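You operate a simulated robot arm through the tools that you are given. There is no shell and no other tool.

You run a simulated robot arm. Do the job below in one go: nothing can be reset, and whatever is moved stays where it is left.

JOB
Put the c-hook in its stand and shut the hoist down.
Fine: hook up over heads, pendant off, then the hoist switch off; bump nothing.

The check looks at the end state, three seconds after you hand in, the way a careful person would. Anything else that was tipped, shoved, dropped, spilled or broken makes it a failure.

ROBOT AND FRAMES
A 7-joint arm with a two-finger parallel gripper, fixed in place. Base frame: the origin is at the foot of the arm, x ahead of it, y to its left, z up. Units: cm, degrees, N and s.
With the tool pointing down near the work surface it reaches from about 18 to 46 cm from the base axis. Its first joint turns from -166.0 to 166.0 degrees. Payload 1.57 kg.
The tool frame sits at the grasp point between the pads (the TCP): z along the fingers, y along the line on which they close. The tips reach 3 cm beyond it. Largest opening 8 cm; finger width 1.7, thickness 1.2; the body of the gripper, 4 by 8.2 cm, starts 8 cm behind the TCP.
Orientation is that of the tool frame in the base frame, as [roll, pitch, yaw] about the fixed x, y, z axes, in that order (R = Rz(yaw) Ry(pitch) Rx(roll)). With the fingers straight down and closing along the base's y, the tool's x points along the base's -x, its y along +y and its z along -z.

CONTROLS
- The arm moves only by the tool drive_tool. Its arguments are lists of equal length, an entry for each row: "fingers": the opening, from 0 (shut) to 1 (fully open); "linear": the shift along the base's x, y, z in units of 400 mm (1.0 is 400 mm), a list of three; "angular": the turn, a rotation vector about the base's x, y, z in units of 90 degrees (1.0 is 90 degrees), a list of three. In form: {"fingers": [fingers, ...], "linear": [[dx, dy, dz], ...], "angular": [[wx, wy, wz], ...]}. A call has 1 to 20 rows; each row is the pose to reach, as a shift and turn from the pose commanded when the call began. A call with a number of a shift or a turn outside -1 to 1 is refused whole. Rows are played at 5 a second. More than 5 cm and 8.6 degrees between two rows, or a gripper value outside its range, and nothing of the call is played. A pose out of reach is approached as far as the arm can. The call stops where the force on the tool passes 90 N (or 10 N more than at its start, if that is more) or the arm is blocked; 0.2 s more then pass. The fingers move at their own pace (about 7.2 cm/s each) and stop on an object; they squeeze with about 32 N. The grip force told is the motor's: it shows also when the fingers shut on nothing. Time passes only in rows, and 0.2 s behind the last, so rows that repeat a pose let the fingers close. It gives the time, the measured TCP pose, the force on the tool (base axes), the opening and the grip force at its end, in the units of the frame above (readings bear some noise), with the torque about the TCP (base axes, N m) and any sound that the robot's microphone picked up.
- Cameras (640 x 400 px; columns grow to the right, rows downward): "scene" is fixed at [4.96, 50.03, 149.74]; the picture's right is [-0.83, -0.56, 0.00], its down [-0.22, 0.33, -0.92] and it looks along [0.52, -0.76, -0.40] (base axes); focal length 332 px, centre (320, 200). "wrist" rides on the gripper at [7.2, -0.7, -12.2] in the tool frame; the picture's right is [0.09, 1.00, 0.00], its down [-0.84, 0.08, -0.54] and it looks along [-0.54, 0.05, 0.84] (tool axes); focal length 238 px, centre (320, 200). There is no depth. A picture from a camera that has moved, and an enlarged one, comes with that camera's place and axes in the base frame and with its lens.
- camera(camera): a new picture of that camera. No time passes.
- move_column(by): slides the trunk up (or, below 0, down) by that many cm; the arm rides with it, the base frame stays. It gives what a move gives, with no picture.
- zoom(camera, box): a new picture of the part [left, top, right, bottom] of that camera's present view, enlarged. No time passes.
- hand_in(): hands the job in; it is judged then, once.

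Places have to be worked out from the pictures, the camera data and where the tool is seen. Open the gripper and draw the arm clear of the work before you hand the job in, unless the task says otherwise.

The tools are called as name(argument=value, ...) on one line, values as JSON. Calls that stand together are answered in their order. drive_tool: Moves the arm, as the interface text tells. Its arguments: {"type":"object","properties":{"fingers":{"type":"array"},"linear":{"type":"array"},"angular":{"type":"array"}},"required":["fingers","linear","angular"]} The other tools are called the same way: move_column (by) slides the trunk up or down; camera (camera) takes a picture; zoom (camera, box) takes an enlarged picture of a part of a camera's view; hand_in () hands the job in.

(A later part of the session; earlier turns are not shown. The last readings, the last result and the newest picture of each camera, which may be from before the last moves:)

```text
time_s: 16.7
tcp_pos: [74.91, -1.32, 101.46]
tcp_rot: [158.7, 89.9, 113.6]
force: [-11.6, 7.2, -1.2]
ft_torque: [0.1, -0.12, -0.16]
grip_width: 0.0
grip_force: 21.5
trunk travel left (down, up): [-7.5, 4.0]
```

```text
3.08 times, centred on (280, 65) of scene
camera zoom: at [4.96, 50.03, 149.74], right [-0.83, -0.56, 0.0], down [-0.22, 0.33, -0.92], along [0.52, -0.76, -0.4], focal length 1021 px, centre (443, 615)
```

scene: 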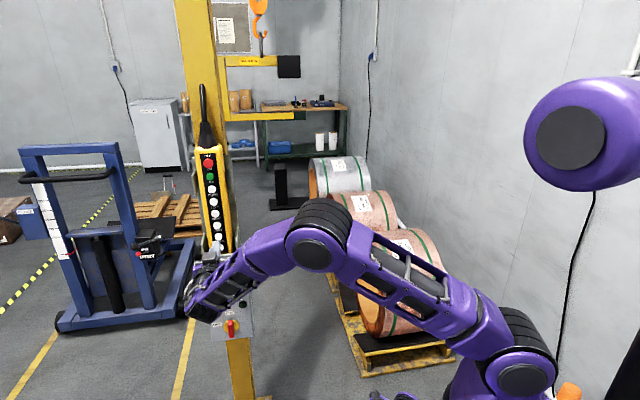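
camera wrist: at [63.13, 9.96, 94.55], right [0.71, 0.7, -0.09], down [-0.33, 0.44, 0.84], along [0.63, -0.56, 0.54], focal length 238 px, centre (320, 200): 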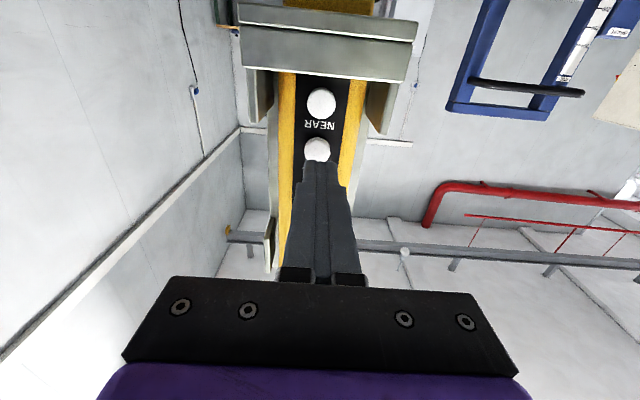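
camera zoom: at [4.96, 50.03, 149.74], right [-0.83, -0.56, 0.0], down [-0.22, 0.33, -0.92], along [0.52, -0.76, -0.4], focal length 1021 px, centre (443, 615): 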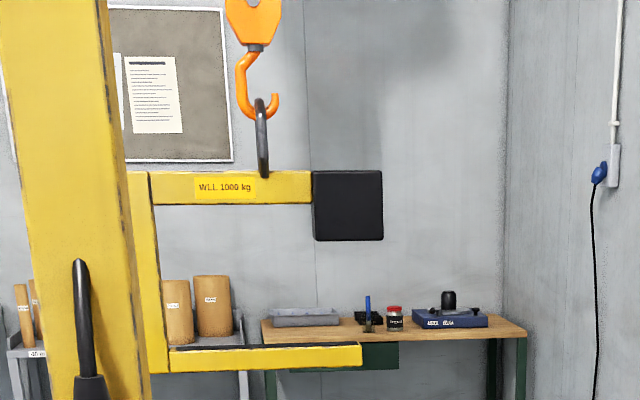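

The tip is centred on AWAY with about 13.6 N on it, but the load hasn't moved yet. I'll press slightly deeper and hold for under a second to see whether the crane responds.

drive_tool(fingers=[0, 0, 0, 0], linear=[[0.0035, -0.0035, 0], [0.0053, -0.0053, 0], [0.0053, -0.0053, 0], [0.0053, -0.0053, 0]], angular=[[0, 0, 0], [0, 0, 0], [0, 0, 0], [0, 0, 0]])

zoom(camera="wrist", box=[260, 60, 380, 180])

zoom(camera="scene", box=[190, 0, 370, 130])

```text
time_s: 17.7
tcp_pos: [74.92, -1.37, 101.7]
tcp_rot: [159.0, 89.9, 114.0]
force: [-44.2, 20.6, -9.9]
ft_torque: [0.18, 0.02, -0.51]
grip_width: 0.0
grip_force: 21.6
trunk travel left (down, up): [-7.5, 4.0]
```

```text
3.33 times, centred on (320, 120) of wrist
camera zoom: at [65.79, 6.86, 94.31], right [0.71, 0.7, -0.09], down [-0.33, 0.44, 0.84], along [0.63, -0.56, 0.54], focal length 794 px, centre (320, 467)
```

zoom: 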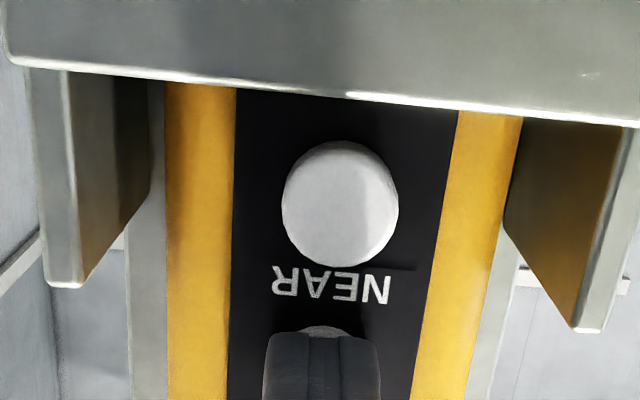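

```text
3.08 times, centred on (280, 65) of scene
camera zoom: at [4.96, 50.03, 149.74], right [-0.83, -0.56, 0.0], down [-0.22, 0.33, -0.92], along [0.52, -0.76, -0.4], focal length 1021 px, centre (443, 615)
```

zoom: 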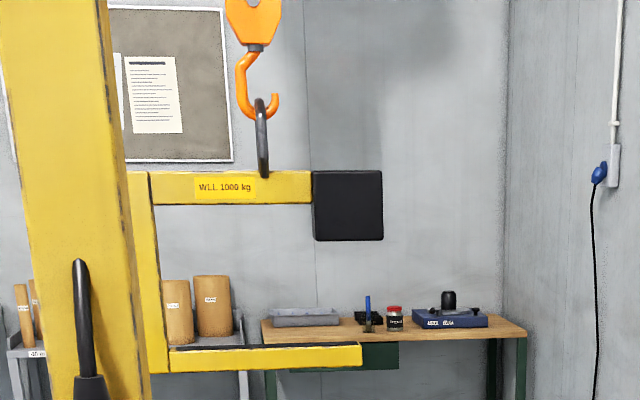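

The force rose to about 49 N with the button bottomed out and no crane movement, so the pendant isn't switched on. I'll back off and move up in front of the green ON button (z ≈ 120.1).

drive_tool(fingers=[0, 0, 0, 0, 0, 0], linear=[[-0.0619, 0.0619, 0], [-0.0619, 0.0619, 0.115], [-0.0619, 0.0619, 0.23], [-0.0619, 0.0619, 0.345], [-0.0619, 0.0619, 0.466], [-0.0619, 0.0619, 0.466]], angular=[[0, 0, 0], [0, 0, 0], [0, 0, 0], [0, 0, 0], [0, 0, 0], [0, 0, 0]])

zoom(camera="wrist", box=[260, 60, 380, 180])

camera(camera="scene")

```text
time_s: 19.1
tcp_pos: [72.67, 0.84, 120.32]
tcp_rot: [152.1, 89.9, 107.0]
force: [-0.2, -0.4, -0.8]
ft_torque: [0.02, 0.01, 0.0]
grip_width: 0.0
grip_force: 21.0
trunk travel left (down, up): [-7.5, 4.0]
```

```text
3.33 times, centred on (320, 120) of wrist
camera zoom: at [63.56, 9.01, 112.99], right [0.71, 0.7, -0.09], down [-0.33, 0.44, 0.84], along [0.63, -0.56, 0.54], focal length 794 px, centre (320, 467)
```

zoom: 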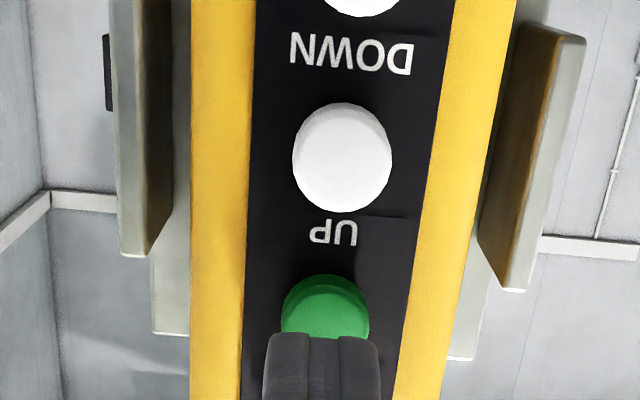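

```text
taken
```

scene: 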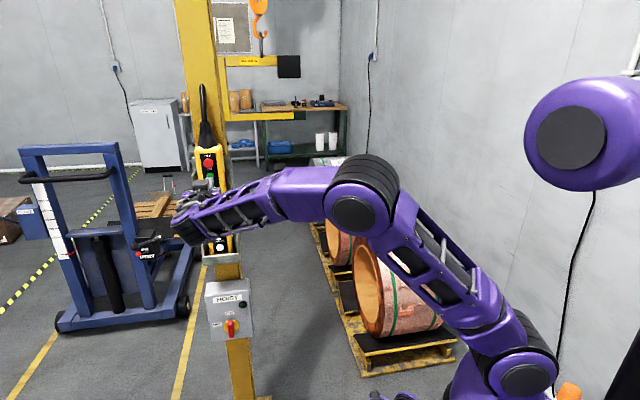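

The tip is lined up with the green ON button. I'll press it to about 20 N, hold for two rows, back off, and then look for the lamp or any sound.

drive_tool(fingers=[0, 0, 0, 0, 0, 0], linear=[[0.0424, -0.0424, 0.001], [0.054, -0.054, 0.001], [0.0583, -0.0583, 0.001], [0.0583, -0.0583, 0.001], [0.0583, -0.0583, 0.001], [0.02, -0.02, 0]], angular=[[0, 0, 0], [0, 0, 0], [0, 0, 0], [0, 0, 0], [0, 0, 0], [0, 0, 0]])

zoom(camera="wrist", box=[260, 60, 380, 180])

zoom(camera="scene", box=[180, 140, 280, 350])

```text
time_s: 20.5
tcp_pos: [73.59, -0.17, 120.14]
tcp_rot: [165.8, 89.9, 120.4]
force: [0.2, -0.6, -0.3]
ft_torque: [0.0, -0.03, -0.03]
grip_width: 0.01
grip_force: 20.9
trunk travel left (down, up): [-7.5, 4.0]
```

```text
3.33 times, centred on (320, 120) of wrist
camera zoom: at [64.44, 8.14, 112.89], right [0.71, 0.7, -0.09], down [-0.33, 0.44, 0.84], along [0.63, -0.56, 0.54], focal length 794 px, centre (320, 467)
```

zoom: 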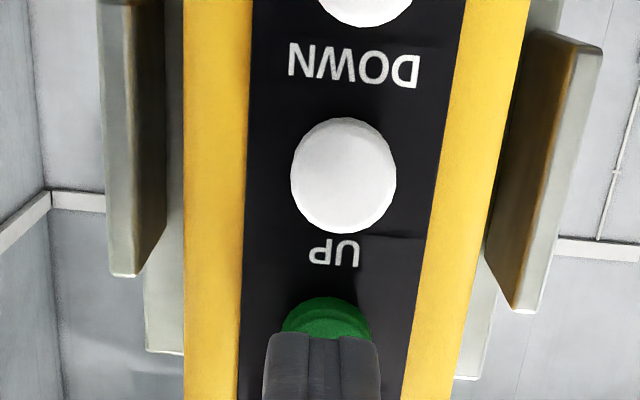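

```text
1.90 times, centred on (230, 245) of scene
camera zoom: at [4.96, 50.03, 149.74], right [-0.83, -0.56, 0.0], down [-0.22, 0.33, -0.92], along [0.52, -0.76, -0.4], focal length 632 px, centre (491, 114)
```

zoom: 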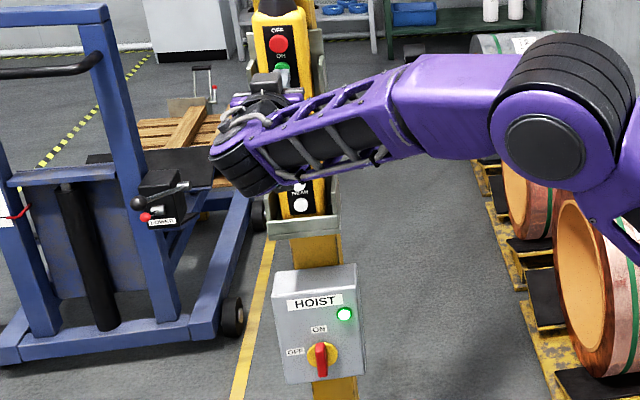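

The lamp on the hoist box is now lit green, so the pendant is live. I'll go back down to AWAY and give it a short press (about 0.6 s) to measure the crane's direction and speed.

drive_tool(fingers=[0, 0, 0, 0, 0, 0, 0, 0, 0, 0, 0, 0], linear=[[-0.0177, 0.0177, 0], [-0.0177, 0.0177, -0.1165], [-0.0177, 0.0177, -0.233], [-0.0177, 0.0177, -0.3495], [-0.0177, 0.0177, -0.466], [-0.0177, 0.0177, -0.466], [0.0248, -0.0248, -0.466], [0.0354, -0.0354, -0.466], [0.0384, -0.0384, -0.466], [0.0384, -0.0384, -0.466], [0.0384, -0.0384, -0.466], [-0.0177, 0.0177, -0.466]], angular=[[0, 0, 0], [0, 0, 0], [0, 0, 0], [0, 0, 0], [0, 0, 0], [0, 0, 0], [0, 0, 0], [0, 0, 0], [0, 0, 0], [0, 0, 0], [0, 0, 0], [0, 0, 0]])

zoom(camera="scene", box=[190, 0, 370, 130])

zoom(camera="wrist", box=[260, 60, 380, 180])

```text
time_s: 23.1
tcp_pos: [72.82, 0.57, 101.45]
tcp_rot: [154.4, 89.8, 109.1]
force: [-0.3, -0.3, 0.2]
ft_torque: [-0.05, -0.03, 0.03]
grip_width: 0.0
grip_force: 21.1
trunk travel left (down, up): [-7.5, 4.0]
```

```text
3.08 times, centred on (280, 65) of scene
camera zoom: at [4.96, 50.03, 149.74], right [-0.83, -0.56, 0.0], down [-0.22, 0.33, -0.92], along [0.52, -0.76, -0.4], focal length 1021 px, centre (443, 615)
```

zoom: 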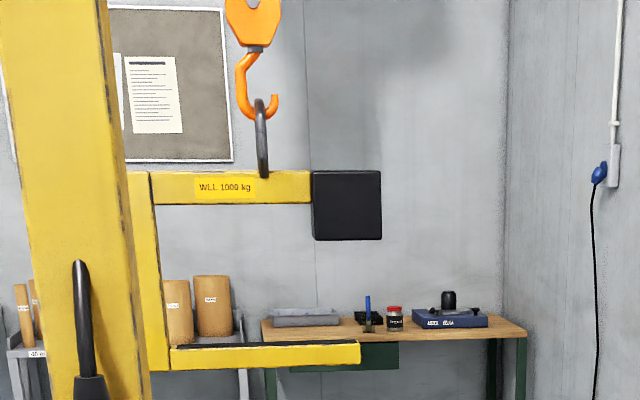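

```text
3.33 times, centred on (320, 120) of wrist
camera zoom: at [63.74, 8.83, 94.32], right [0.71, 0.7, -0.09], down [-0.33, 0.44, 0.84], along [0.63, -0.56, 0.54], focal length 794 px, centre (320, 467)
```

zoom: 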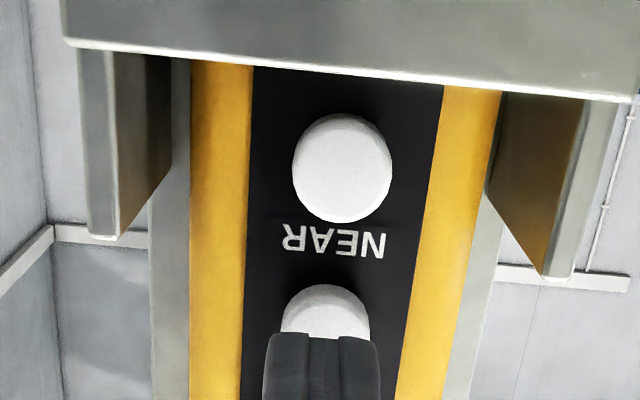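

The load shifted slightly away, so AWAY works and looks slow. I zoom tightly on reference corners for precise measurement of position and any swing.

zoom(camera="scene", box=[270, 50, 318, 80])

zoom(camera="scene", box=[270, 95, 318, 125])

zoom(camera="scene", box=[220, 95, 268, 125])

zoom(camera="scene", box=[236, 20, 284, 60])

```text
13.33 times, centred on (294, 65) of scene
camera zoom: at [4.96, 50.03, 149.74], right [-0.83, -0.56, 0.0], down [-0.22, 0.33, -0.92], along [0.52, -0.76, -0.4], focal length 4424 px, centre (667, 2000)
```

zoom: 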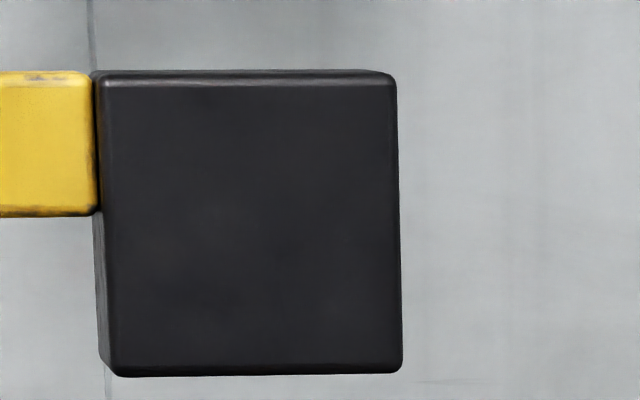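

```text
13.33 times, centred on (294, 110) of scene
camera zoom: at [4.96, 50.03, 149.74], right [-0.83, -0.56, 0.0], down [-0.22, 0.33, -0.92], along [0.52, -0.76, -0.4], focal length 4424 px, centre (667, 1400)
```

zoom: 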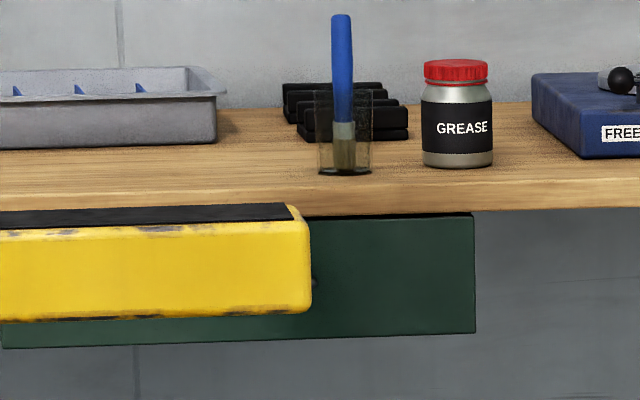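

```text
13.33 times, centred on (244, 110) of scene
camera zoom: at [4.96, 50.03, 149.74], right [-0.83, -0.56, 0.0], down [-0.22, 0.33, -0.92], along [0.52, -0.76, -0.4], focal length 4424 px, centre (1333, 1400)
```

zoom: 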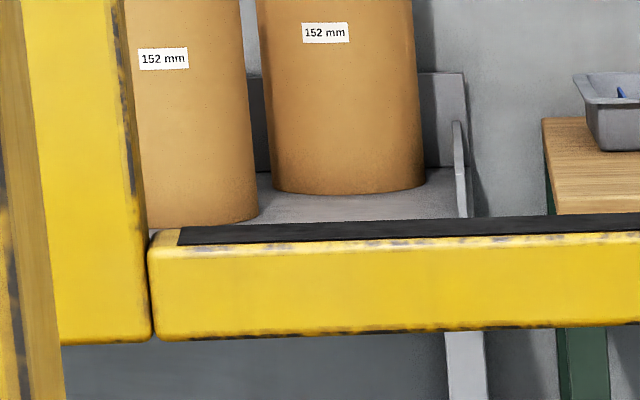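

```text
10.00 times, centred on (260, 40) of scene
camera zoom: at [4.96, 50.03, 149.74], right [-0.83, -0.56, 0.0], down [-0.22, 0.33, -0.92], along [0.52, -0.76, -0.4], focal length 3318 px, centre (920, 1800)
```

zoom: 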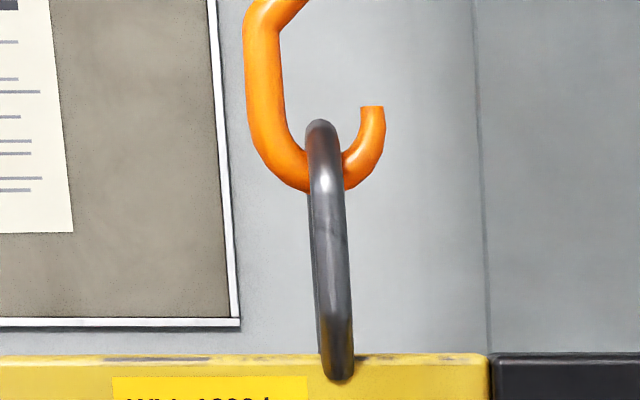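

Reference corners are recorded: ram tip at (311, 312), joint at (152, 342), counterweight at (402, 372) in these zooms. The short press moved the load about 2.8 cm away, so roughly 4 cm/s. I'll press AWAY for about 2 s and measure again.

drive_tool(fingers=[0, 0, 0, 0, 0, 0, 0, 0, 0, 0, 0, 0, 0], linear=[[0.0424, -0.0424, 0], [0.053, -0.053, 0], [0.056, -0.056, 0], [0.056, -0.056, 0], [0.056, -0.056, 0], [0.056, -0.056, 0], [0.056, -0.056, 0], [0.056, -0.056, 0], [0.056, -0.056, 0], [0.056, -0.056, 0], [0.056, -0.056, 0], [0.056, -0.056, 0], [0, 0, 0]], angular=[[0, 0, 0], [0, 0, 0], [0, 0, 0], [0, 0, 0], [0, 0, 0], [0, 0, 0], [0, 0, 0], [0, 0, 0], [0, 0, 0], [0, 0, 0], [0, 0, 0], [0, 0, 0], [0, 0, 0]])

zoom(camera="scene", box=[270, 95, 318, 125])

zoom(camera="scene", box=[220, 95, 268, 125])

zoom(camera="scene", box=[190, 0, 370, 130])

```text
time_s: 25.9
tcp_pos: [72.74, 0.42, 101.75]
tcp_rot: [61.1, 89.9, 15.7]
force: [0.4, -0.5, 0.3]
ft_torque: [-0.01, -0.02, -0.01]
grip_width: 0.0
grip_force: 21.2
trunk travel left (down, up): [-7.5, 4.0]
```

```text
13.33 times, centred on (294, 110) of scene
camera zoom: at [4.96, 50.03, 149.74], right [-0.83, -0.56, 0.0], down [-0.22, 0.33, -0.92], along [0.52, -0.76, -0.4], focal length 4424 px, centre (667, 1400)
```

zoom: 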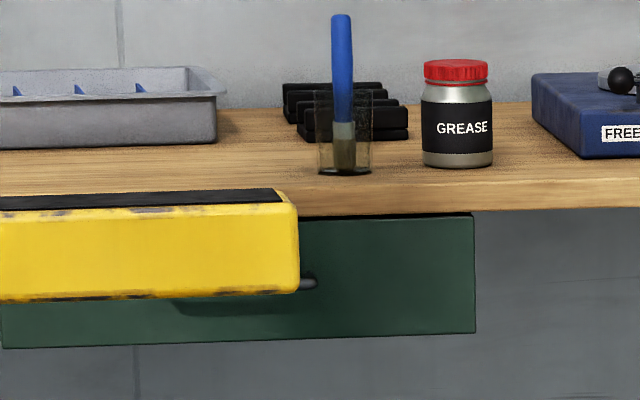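

```text
13.33 times, centred on (244, 110) of scene
camera zoom: at [4.96, 50.03, 149.74], right [-0.83, -0.56, 0.0], down [-0.22, 0.33, -0.92], along [0.52, -0.76, -0.4], focal length 4424 px, centre (1333, 1400)
```

zoom: 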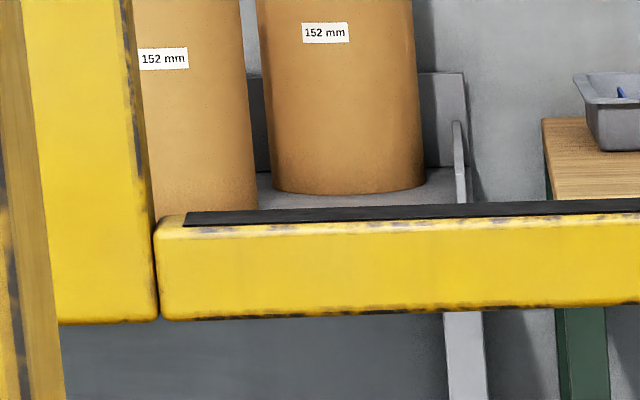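

```text
3.08 times, centred on (280, 65) of scene
camera zoom: at [4.96, 50.03, 149.74], right [-0.83, -0.56, 0.0], down [-0.22, 0.33, -0.92], along [0.52, -0.76, -0.4], focal length 1021 px, centre (443, 615)
```

zoom: 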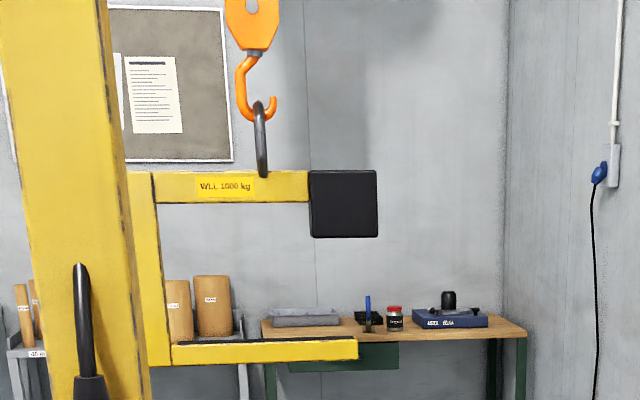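

That press moved the load about 7.6 cm further away. I'll wait 1 s without pressing to see whether it swings.

drive_tool(fingers=[0, 0, 0, 0], linear=[[0, 0, 0], [0, 0, 0], [0, 0, 0], [0, 0, 0]], angular=[[0, 0, 0], [0, 0, 0], [0, 0, 0], [0, 0, 0]])

zoom(camera="scene", box=[270, 95, 318, 125])

zoom(camera="scene", box=[220, 95, 268, 125])

```text
time_s: 26.9
tcp_pos: [72.87, 0.78, 101.57]
tcp_rot: [156.2, 89.9, 110.8]
force: [0.2, 1.0, 0.8]
ft_torque: [0.01, 0.01, -0.01]
grip_width: 0.01
grip_force: 20.8
trunk travel left (down, up): [-7.5, 4.0]
```

```text
13.33 times, centred on (294, 110) of scene
camera zoom: at [4.96, 50.03, 149.74], right [-0.83, -0.56, 0.0], down [-0.22, 0.33, -0.92], along [0.52, -0.76, -0.4], focal length 4424 px, centre (667, 1400)
```

zoom: 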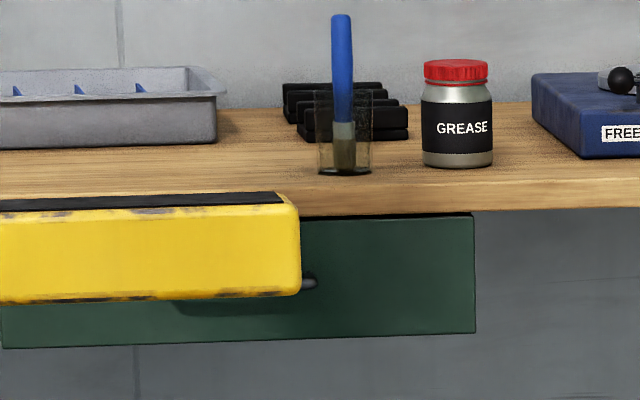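

```text
13.33 times, centred on (244, 110) of scene
camera zoom: at [4.96, 50.03, 149.74], right [-0.83, -0.56, 0.0], down [-0.22, 0.33, -0.92], along [0.52, -0.76, -0.4], focal length 4424 px, centre (1333, 1400)
```

zoom: 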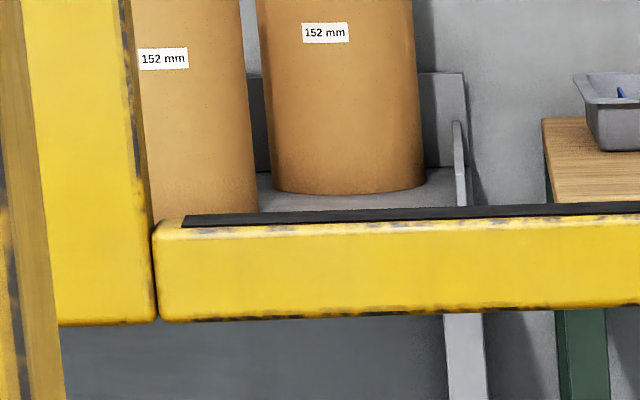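

Swing is under 1 cm and the net shift so far is about 10 cm of the ~45 cm needed. I'll press AWAY again for about 3.4 s.

drive_tool(fingers=[0, 0, 0, 0, 0, 0, 0, 0, 0, 0, 0, 0, 0, 0, 0, 0, 0, 0, 0, 0], linear=[[0.0424, -0.0424, 0], [0.053, -0.053, 0], [0.056, -0.056, 0], [0.056, -0.056, 0], [0.056, -0.056, 0], [0.056, -0.056, 0], [0.056, -0.056, 0], [0.056, -0.056, 0], [0.056, -0.056, 0], [0.056, -0.056, 0], [0.056, -0.056, 0], [0.056, -0.056, 0], [0.056, -0.056, 0], [0.056, -0.056, 0], [0.056, -0.056, 0], [0.056, -0.056, 0], [0.056, -0.056, 0], [0.056, -0.056, 0], [0.056, -0.056, 0], [0, 0, 0]], angular=[[0, 0, 0], [0, 0, 0], [0, 0, 0], [0, 0, 0], [0, 0, 0], [0, 0, 0], [0, 0, 0], [0, 0, 0], [0, 0, 0], [0, 0, 0], [0, 0, 0], [0, 0, 0], [0, 0, 0], [0, 0, 0], [0, 0, 0], [0, 0, 0], [0, 0, 0], [0, 0, 0], [0, 0, 0], [0, 0, 0]])

zoom(camera="scene", box=[270, 95, 318, 125])

zoom(camera="scene", box=[220, 95, 268, 125])

zoom(camera="scene", box=[190, 0, 370, 130])

```text
time_s: 31.1
tcp_pos: [72.84, 0.62, 101.8]
tcp_rot: [57.6, 89.8, 12.2]
force: [0.0, 0.3, 0.1]
ft_torque: [-0.01, -0.03, 0.01]
grip_width: 0.01
grip_force: 21.9
trunk travel left (down, up): [-7.5, 4.0]
```

```text
13.33 times, centred on (294, 110) of scene
camera zoom: at [4.96, 50.03, 149.74], right [-0.83, -0.56, 0.0], down [-0.22, 0.33, -0.92], along [0.52, -0.76, -0.4], focal length 4424 px, centre (667, 1400)
```

zoom: 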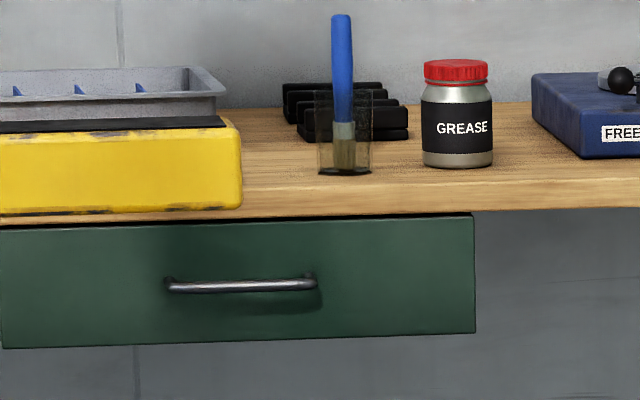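

```text
13.33 times, centred on (244, 110) of scene
camera zoom: at [4.96, 50.03, 149.74], right [-0.83, -0.56, 0.0], down [-0.22, 0.33, -0.92], along [0.52, -0.76, -0.4], focal length 4424 px, centre (1333, 1400)
```

zoom: 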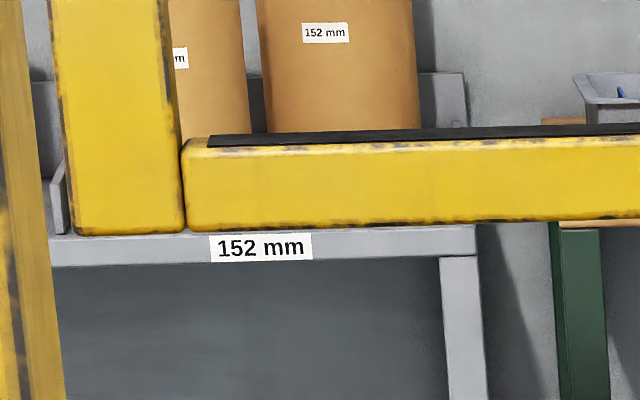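

```text
3.08 times, centred on (280, 65) of scene
camera zoom: at [4.96, 50.03, 149.74], right [-0.83, -0.56, 0.0], down [-0.22, 0.33, -0.92], along [0.52, -0.76, -0.4], focal length 1021 px, centre (443, 615)
```

zoom: 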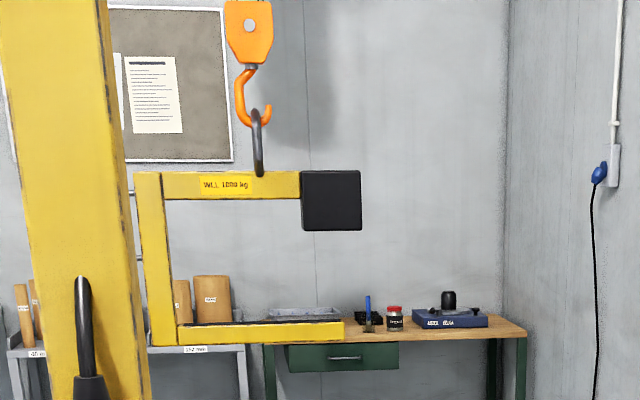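

That moved far more than expected: the crane ramps up to around 11 cm/s, and the load is now about 47–49 cm away from its start, near the needed ~46. I'll wait 1.5 s to let it settle and then re-measure.

drive_tool(fingers=[0, 0, 0, 0, 0, 0, 0], linear=[[0, 0, 0], [0, 0, 0], [0, 0, 0], [0, 0, 0], [0, 0, 0], [0, 0, 0], [0, 0, 0]], angular=[[0, 0, 0], [0, 0, 0], [0, 0, 0], [0, 0, 0], [0, 0, 0], [0, 0, 0], [0, 0, 0]])

zoom(camera="scene", box=[270, 95, 318, 125])

zoom(camera="scene", box=[220, 95, 268, 125])

camera(camera="scene")

```text
time_s: 32.7
tcp_pos: [72.82, 0.67, 101.47]
tcp_rot: [155.1, 89.9, 110.0]
force: [-0.2, 0.5, 0.5]
ft_torque: [0.01, 0.0, 0.02]
grip_width: 0.0
grip_force: 21.1
trunk travel left (down, up): [-7.5, 4.0]
```

```text
13.33 times, centred on (294, 110) of scene
camera zoom: at [4.96, 50.03, 149.74], right [-0.83, -0.56, 0.0], down [-0.22, 0.33, -0.92], along [0.52, -0.76, -0.4], focal length 4424 px, centre (667, 1400)
```

zoom: 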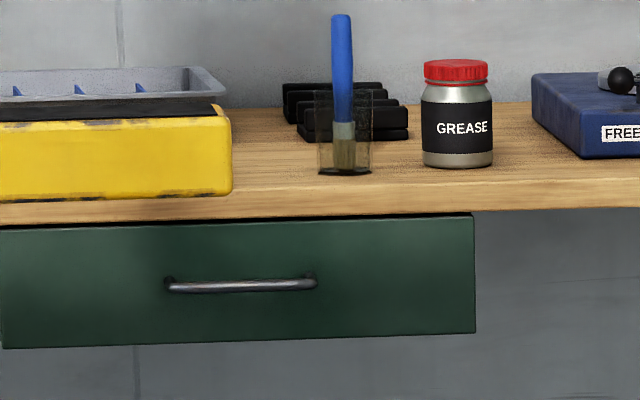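

```text
13.33 times, centred on (244, 110) of scene
camera zoom: at [4.96, 50.03, 149.74], right [-0.83, -0.56, 0.0], down [-0.22, 0.33, -0.92], along [0.52, -0.76, -0.4], focal length 4424 px, centre (1333, 1400)
```

zoom: 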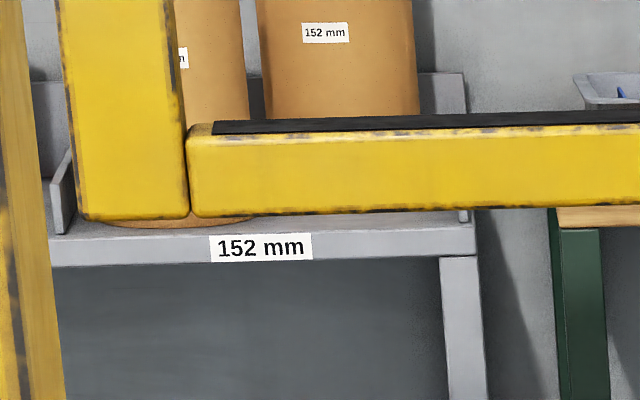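

```text
taken
```

scene: 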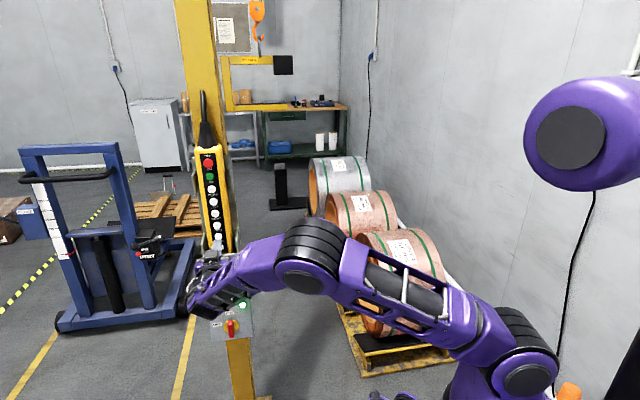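

It has drifted further, to about 56 cm, so it may be coasting or swinging. I'll wait and sample again.

drive_tool(fingers=[0, 0, 0], linear=[[0, 0, 0], [0, 0, 0], [0, 0, 0]], angular=[[0, 0, 0], [0, 0, 0], [0, 0, 0]])

zoom(camera="scene", box=[220, 95, 268, 125])

zoom(camera="scene", box=[220, 0, 316, 60])

```text
time_s: 33.5
tcp_pos: [72.71, 0.65, 101.61]
tcp_rot: [-25.5, 90.0, -70.8]
force: [0.0, 0.7, 0.0]
ft_torque: [-0.01, -0.01, 0.0]
grip_width: 0.0
grip_force: 21.3
trunk travel left (down, up): [-7.5, 4.0]
```

```text
13.33 times, centred on (244, 110) of scene
camera zoom: at [4.96, 50.03, 149.74], right [-0.83, -0.56, 0.0], down [-0.22, 0.33, -0.92], along [0.52, -0.76, -0.4], focal length 4424 px, centre (1333, 1400)
```

zoom: 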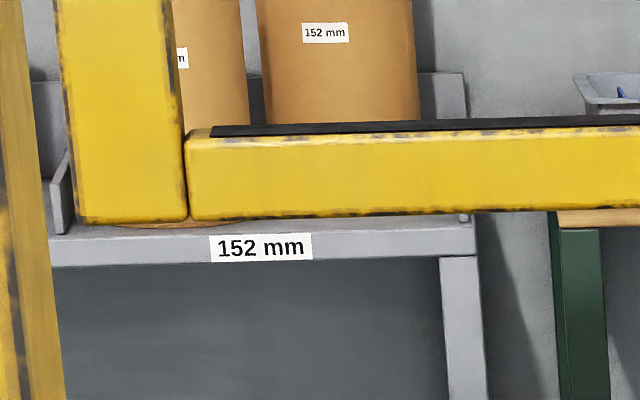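

```text
6.67 times, centred on (268, 30) of scene
camera zoom: at [4.96, 50.03, 149.74], right [-0.83, -0.56, 0.0], down [-0.22, 0.33, -0.92], along [0.52, -0.76, -0.4], focal length 2212 px, centre (667, 1333)
```

zoom: 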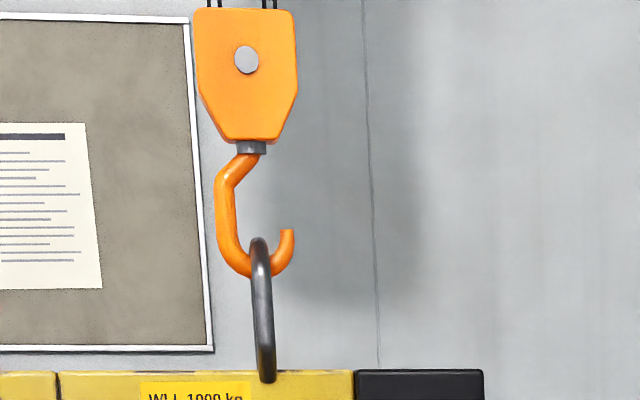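

It is swinging a few cm (rows 231 → 217 → 220). I'll sample again to find the mean position.

drive_tool(fingers=[0, 0, 0], linear=[[0, 0, 0], [0, 0, 0], [0, 0, 0]], angular=[[0, 0, 0], [0, 0, 0], [0, 0, 0]])

zoom(camera="scene", box=[220, 95, 268, 125])

```text
time_s: 34.3
tcp_pos: [72.82, 0.75, 101.65]
tcp_rot: [154.9, 89.9, 109.6]
force: [-0.4, -0.5, -0.2]
ft_torque: [0.0, 0.0, -0.02]
grip_width: 0.01
grip_force: 21.5
trunk travel left (down, up): [-7.5, 4.0]
```

```text
13.33 times, centred on (244, 110) of scene
camera zoom: at [4.96, 50.03, 149.74], right [-0.83, -0.56, 0.0], down [-0.22, 0.33, -0.92], along [0.52, -0.76, -0.4], focal length 4424 px, centre (1333, 1400)
```

zoom: 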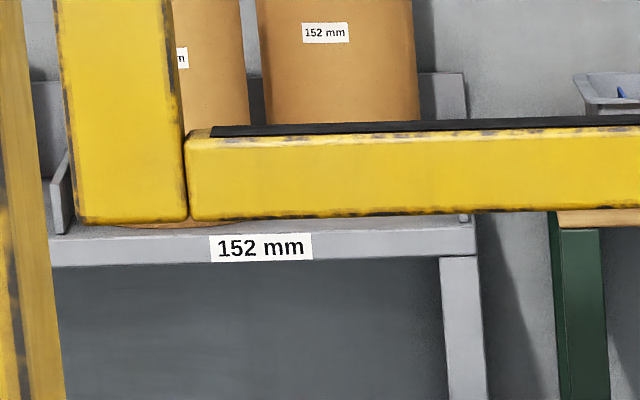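

The swing damps quickly. It has settled about 55 cm away, roughly 12 cm past the slot plane; presses up to 2 s seem slow (~3.6 cm/s) and longer ones switch to fast, so I'll keep to short ones. Now I'll shift up to RIGHT (z ≈ 105.2) and press about 1.6 s to gauge it.

drive_tool(fingers=[0, 0, 0, 0, 0, 0, 0, 0, 0, 0, 0, 0, 0, 0], linear=[[0, 0, 0.0933], [0, 0, 0.0933], [0.0424, -0.0424, 0.0933], [0.053, -0.053, 0.0933], [0.056, -0.056, 0.0933], [0.056, -0.056, 0.0933], [0.056, -0.056, 0.0933], [0.056, -0.056, 0.0933], [0.056, -0.056, 0.0933], [0.056, -0.056, 0.0933], [0.056, -0.056, 0.0933], [0.056, -0.056, 0.0933], [0, 0, 0.0933], [0, 0, 0.0933]], angular=[[0, 0, 0], [0, 0, 0], [0, 0, 0], [0, 0, 0], [0, 0, 0], [0, 0, 0], [0, 0, 0], [0, 0, 0], [0, 0, 0], [0, 0, 0], [0, 0, 0], [0, 0, 0], [0, 0, 0], [0, 0, 0]])

zoom(camera="scene", box=[220, 95, 268, 125])

zoom(camera="scene", box=[190, 0, 370, 130])

zoom(camera="wrist", box=[260, 60, 380, 180])

```text
time_s: 37.3
tcp_pos: [72.82, 0.7, 105.4]
tcp_rot: [97.4, 89.9, 52.3]
force: [-0.3, 0.2, 0.5]
ft_torque: [0.05, 0.02, -0.04]
grip_width: 0.0
grip_force: 21.4
trunk travel left (down, up): [-7.5, 4.0]
```

```text
13.33 times, centred on (244, 110) of scene
camera zoom: at [4.96, 50.03, 149.74], right [-0.83, -0.56, 0.0], down [-0.22, 0.33, -0.92], along [0.52, -0.76, -0.4], focal length 4424 px, centre (1333, 1400)
```

zoom: 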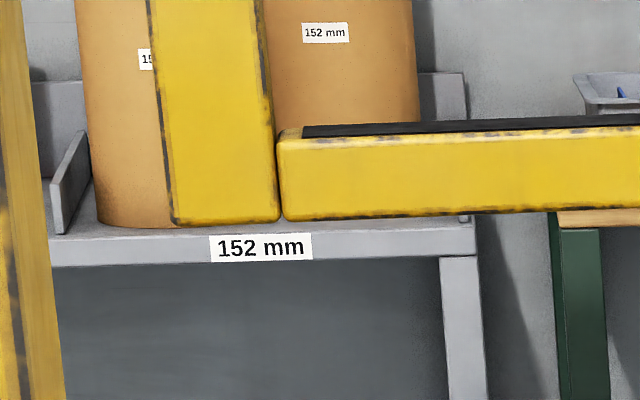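

```text
3.08 times, centred on (280, 65) of scene
camera zoom: at [4.96, 50.03, 149.74], right [-0.83, -0.56, 0.0], down [-0.22, 0.33, -0.92], along [0.52, -0.76, -0.4], focal length 1021 px, centre (443, 615)
```

zoom: 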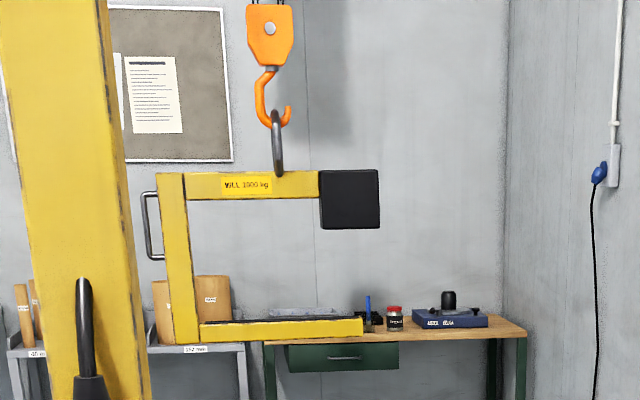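

```text
3.33 times, centred on (320, 120) of wrist
camera zoom: at [63.71, 8.93, 98.12], right [0.71, 0.7, -0.09], down [-0.33, 0.44, 0.84], along [0.63, -0.56, 0.54], focal length 794 px, centre (320, 467)
```

zoom: 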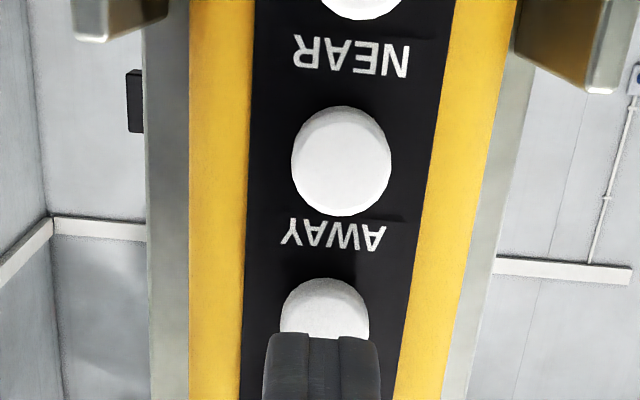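

RIGHT works: the load moved about 6.9 cm along the slot direction, with about 39 cm still to go. I'll do two slow presses in one call.

drive_tool(fingers=[0, 0, 0, 0, 0, 0, 0, 0, 0, 0, 0, 0, 0, 0, 0, 0, 0, 0, 0, 0], linear=[[0.0318, -0.0318, 0], [0.0513, -0.0513, 0], [0.056, -0.056, 0], [0.056, -0.056, 0], [0.056, -0.056, 0], [0.056, -0.056, 0], [0.056, -0.056, 0], [0.056, -0.056, 0], [0.056, -0.056, 0], [0.056, -0.056, 0], [0.0318, -0.0318, 0], [0.0318, -0.0318, 0], [0.0513, -0.0513, 0], [0.056, -0.056, 0], [0.056, -0.056, 0], [0.056, -0.056, 0], [0.056, -0.056, 0], [0.056, -0.056, 0], [0.056, -0.056, 0], [0, 0, 0]], angular=[[0, 0, 0], [0, 0, 0], [0, 0, 0], [0, 0, 0], [0, 0, 0], [0, 0, 0], [0, 0, 0], [0, 0, 0], [0, 0, 0], [0, 0, 0], [0, 0, 0], [0, 0, 0], [0, 0, 0], [0, 0, 0], [0, 0, 0], [0, 0, 0], [0, 0, 0], [0, 0, 0], [0, 0, 0], [0, 0, 0]])

zoom(camera="scene", box=[220, 95, 268, 125])

zoom(camera="scene", box=[190, 0, 370, 130])

```text
time_s: 41.5
tcp_pos: [72.75, 0.58, 105.21]
tcp_rot: [158.0, 89.8, 112.8]
force: [-0.3, -0.5, 0.1]
ft_torque: [-0.02, -0.01, 0.04]
grip_width: 0.0
grip_force: 21.5
trunk travel left (down, up): [-7.5, 4.0]
```

```text
13.33 times, centred on (244, 110) of scene
camera zoom: at [4.96, 50.03, 149.74], right [-0.83, -0.56, 0.0], down [-0.22, 0.33, -0.92], along [0.52, -0.76, -0.4], focal length 4424 px, centre (1333, 1400)
```

zoom: 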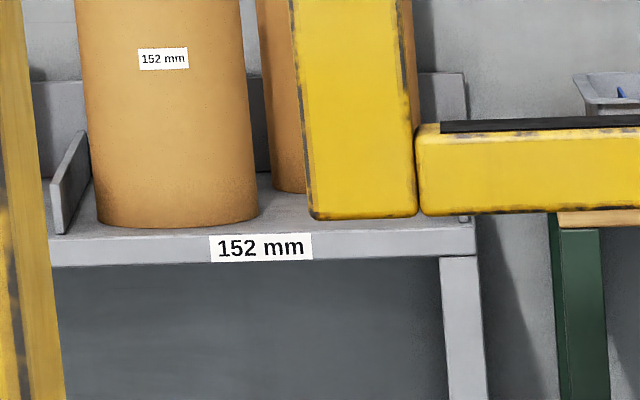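

```text
3.08 times, centred on (280, 65) of scene
camera zoom: at [4.96, 50.03, 149.74], right [-0.83, -0.56, 0.0], down [-0.22, 0.33, -0.92], along [0.52, -0.76, -0.4], focal length 1021 px, centre (443, 615)
```

zoom: 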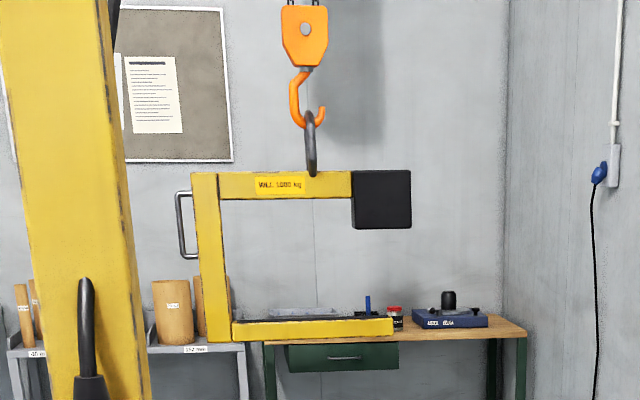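

Right total is now about 17 cm of 45.7. I'll repeat the same double press.

drive_tool(fingers=[0, 0, 0, 0, 0, 0, 0, 0, 0, 0, 0, 0, 0, 0, 0, 0, 0, 0, 0, 0], linear=[[0.0318, -0.0318, 0], [0.0513, -0.0513, 0], [0.056, -0.056, 0], [0.056, -0.056, 0], [0.056, -0.056, 0], [0.056, -0.056, 0], [0.056, -0.056, 0], [0.056, -0.056, 0], [0.056, -0.056, 0], [0.056, -0.056, 0], [0.0318, -0.0318, 0], [0.0318, -0.0318, 0], [0.0513, -0.0513, 0], [0.056, -0.056, 0], [0.056, -0.056, 0], [0.056, -0.056, 0], [0.056, -0.056, 0], [0.056, -0.056, 0], [0.056, -0.056, 0], [0, 0, 0]], angular=[[0, 0, 0], [0, 0, 0], [0, 0, 0], [0, 0, 0], [0, 0, 0], [0, 0, 0], [0, 0, 0], [0, 0, 0], [0, 0, 0], [0, 0, 0], [0, 0, 0], [0, 0, 0], [0, 0, 0], [0, 0, 0], [0, 0, 0], [0, 0, 0], [0, 0, 0], [0, 0, 0], [0, 0, 0], [0, 0, 0]])

zoom(camera="scene", box=[240, 95, 288, 125])

zoom(camera="scene", box=[190, 0, 370, 130])

```text
time_s: 45.7
tcp_pos: [72.84, 0.61, 105.32]
tcp_rot: [149.2, 89.9, 103.9]
force: [-0.2, 0.4, -0.4]
ft_torque: [-0.01, -0.01, -0.01]
grip_width: 0.01
grip_force: 21.2
trunk travel left (down, up): [-7.5, 4.0]
```

```text
13.33 times, centred on (264, 110) of scene
camera zoom: at [4.96, 50.03, 149.74], right [-0.83, -0.56, 0.0], down [-0.22, 0.33, -0.92], along [0.52, -0.76, -0.4], focal length 4424 px, centre (1067, 1400)
```

zoom: 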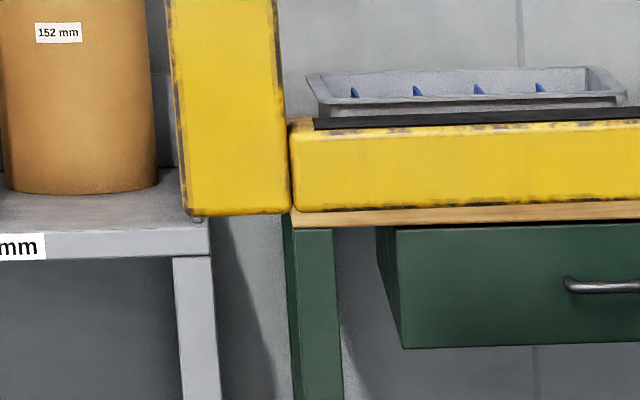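

```text
3.08 times, centred on (280, 65) of scene
camera zoom: at [4.96, 50.03, 149.74], right [-0.83, -0.56, 0.0], down [-0.22, 0.33, -0.92], along [0.52, -0.76, -0.4], focal length 1021 px, centre (443, 615)
```

zoom: 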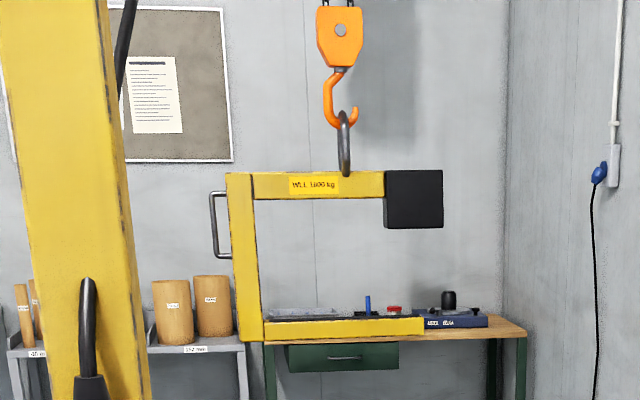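

Right total is about 27.7 cm and the track matches pure motion along the slot. One more double press (~10 cm), then I'll check against the stand.

drive_tool(fingers=[0, 0, 0, 0, 0, 0, 0, 0, 0, 0, 0, 0, 0, 0, 0, 0, 0, 0, 0, 0], linear=[[0.0318, -0.0318, 0], [0.0513, -0.0513, 0], [0.056, -0.056, 0], [0.056, -0.056, 0], [0.056, -0.056, 0], [0.056, -0.056, 0], [0.056, -0.056, 0], [0.056, -0.056, 0], [0.056, -0.056, 0], [0.056, -0.056, 0], [0.0318, -0.0318, 0], [0.0318, -0.0318, 0], [0.0513, -0.0513, 0], [0.056, -0.056, 0], [0.056, -0.056, 0], [0.056, -0.056, 0], [0.056, -0.056, 0], [0.056, -0.056, 0], [0.056, -0.056, 0], [0, 0, 0]], angular=[[0, 0, 0], [0, 0, 0], [0, 0, 0], [0, 0, 0], [0, 0, 0], [0, 0, 0], [0, 0, 0], [0, 0, 0], [0, 0, 0], [0, 0, 0], [0, 0, 0], [0, 0, 0], [0, 0, 0], [0, 0, 0], [0, 0, 0], [0, 0, 0], [0, 0, 0], [0, 0, 0], [0, 0, 0], [0, 0, 0]])

zoom(camera="scene", box=[240, 95, 288, 125])

camera(camera="scene")

```text
time_s: 49.9
tcp_pos: [72.8, 0.75, 105.12]
tcp_rot: [160.6, 89.9, 115.4]
force: [0.4, 0.3, -0.8]
ft_torque: [0.01, 0.0, 0.0]
grip_width: 0.01
grip_force: 21.2
trunk travel left (down, up): [-7.5, 4.0]
```

```text
13.33 times, centred on (264, 110) of scene
camera zoom: at [4.96, 50.03, 149.74], right [-0.83, -0.56, 0.0], down [-0.22, 0.33, -0.92], along [0.52, -0.76, -0.4], focal length 4424 px, centre (1067, 1400)
```

zoom: 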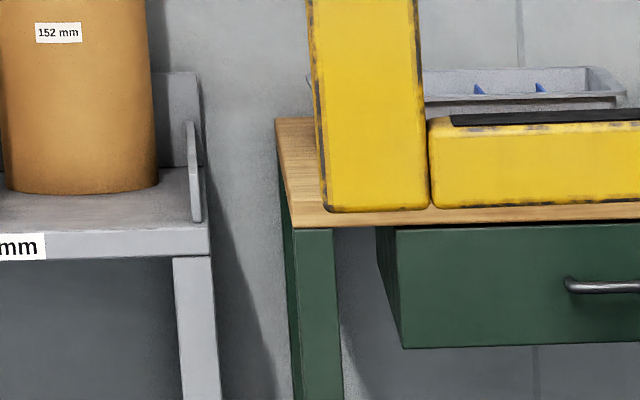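

```text
taken
```

scene: 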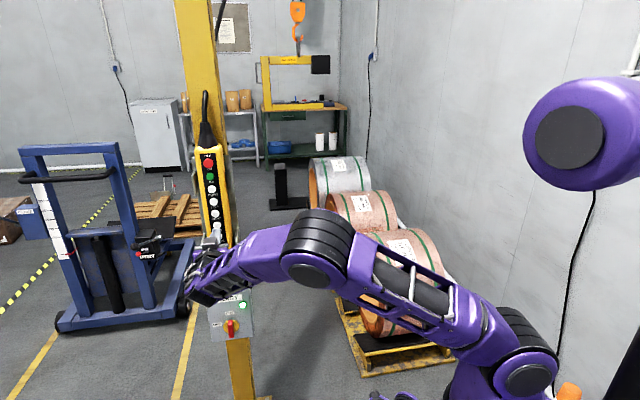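

Right total is about 38 cm, with 7–8 cm left, and the load sits about 11 cm beyond the slot plane. I'll drop to NEAR (z ≈ 98, keeping above the holder lip at about 96) and check the alignment before pressing.

drive_tool(fingers=[0, 0, 0, 0], linear=[[0, 0, -0.09], [0, 0, -0.18], [0, 0, -0.18], [0.0177, -0.0177, -0.18]], angular=[[0, 0, 0], [0, 0, 0], [0, 0, 0], [0, 0, 0]])

zoom(camera="wrist", box=[260, 60, 380, 180])

zoom(camera="scene", box=[190, 230, 250, 270])

```text
time_s: 50.9
tcp_pos: [73.47, 0.04, 98.07]
tcp_rot: [136.9, 89.8, 91.8]
force: [-0.5, -0.3, -0.4]
ft_torque: [0.0, -0.01, 0.02]
grip_width: 0.01
grip_force: 21.2
trunk travel left (down, up): [-7.5, 4.0]
```

```text
3.33 times, centred on (320, 120) of wrist
camera zoom: at [64.32, 8.31, 90.8], right [0.71, 0.7, -0.09], down [-0.33, 0.44, 0.84], along [0.63, -0.56, 0.54], focal length 794 px, centre (320, 467)
```

zoom: 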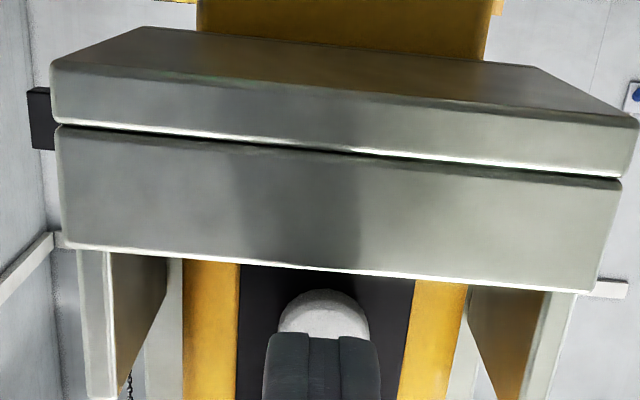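

```text
10.00 times, centred on (220, 250) of scene
camera zoom: at [4.96, 50.03, 149.74], right [-0.83, -0.56, 0.0], down [-0.22, 0.33, -0.92], along [0.52, -0.76, -0.4], focal length 3318 px, centre (1320, -300)
```

zoom: 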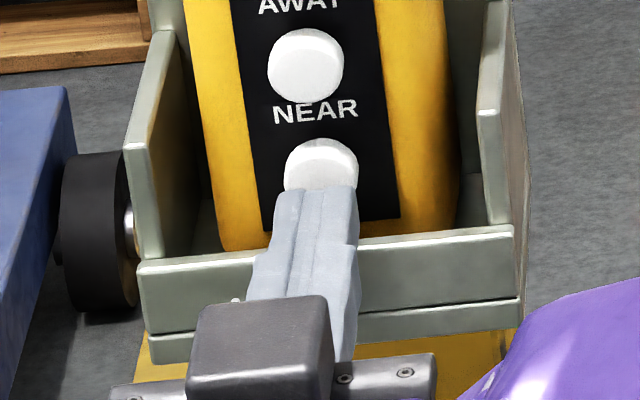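

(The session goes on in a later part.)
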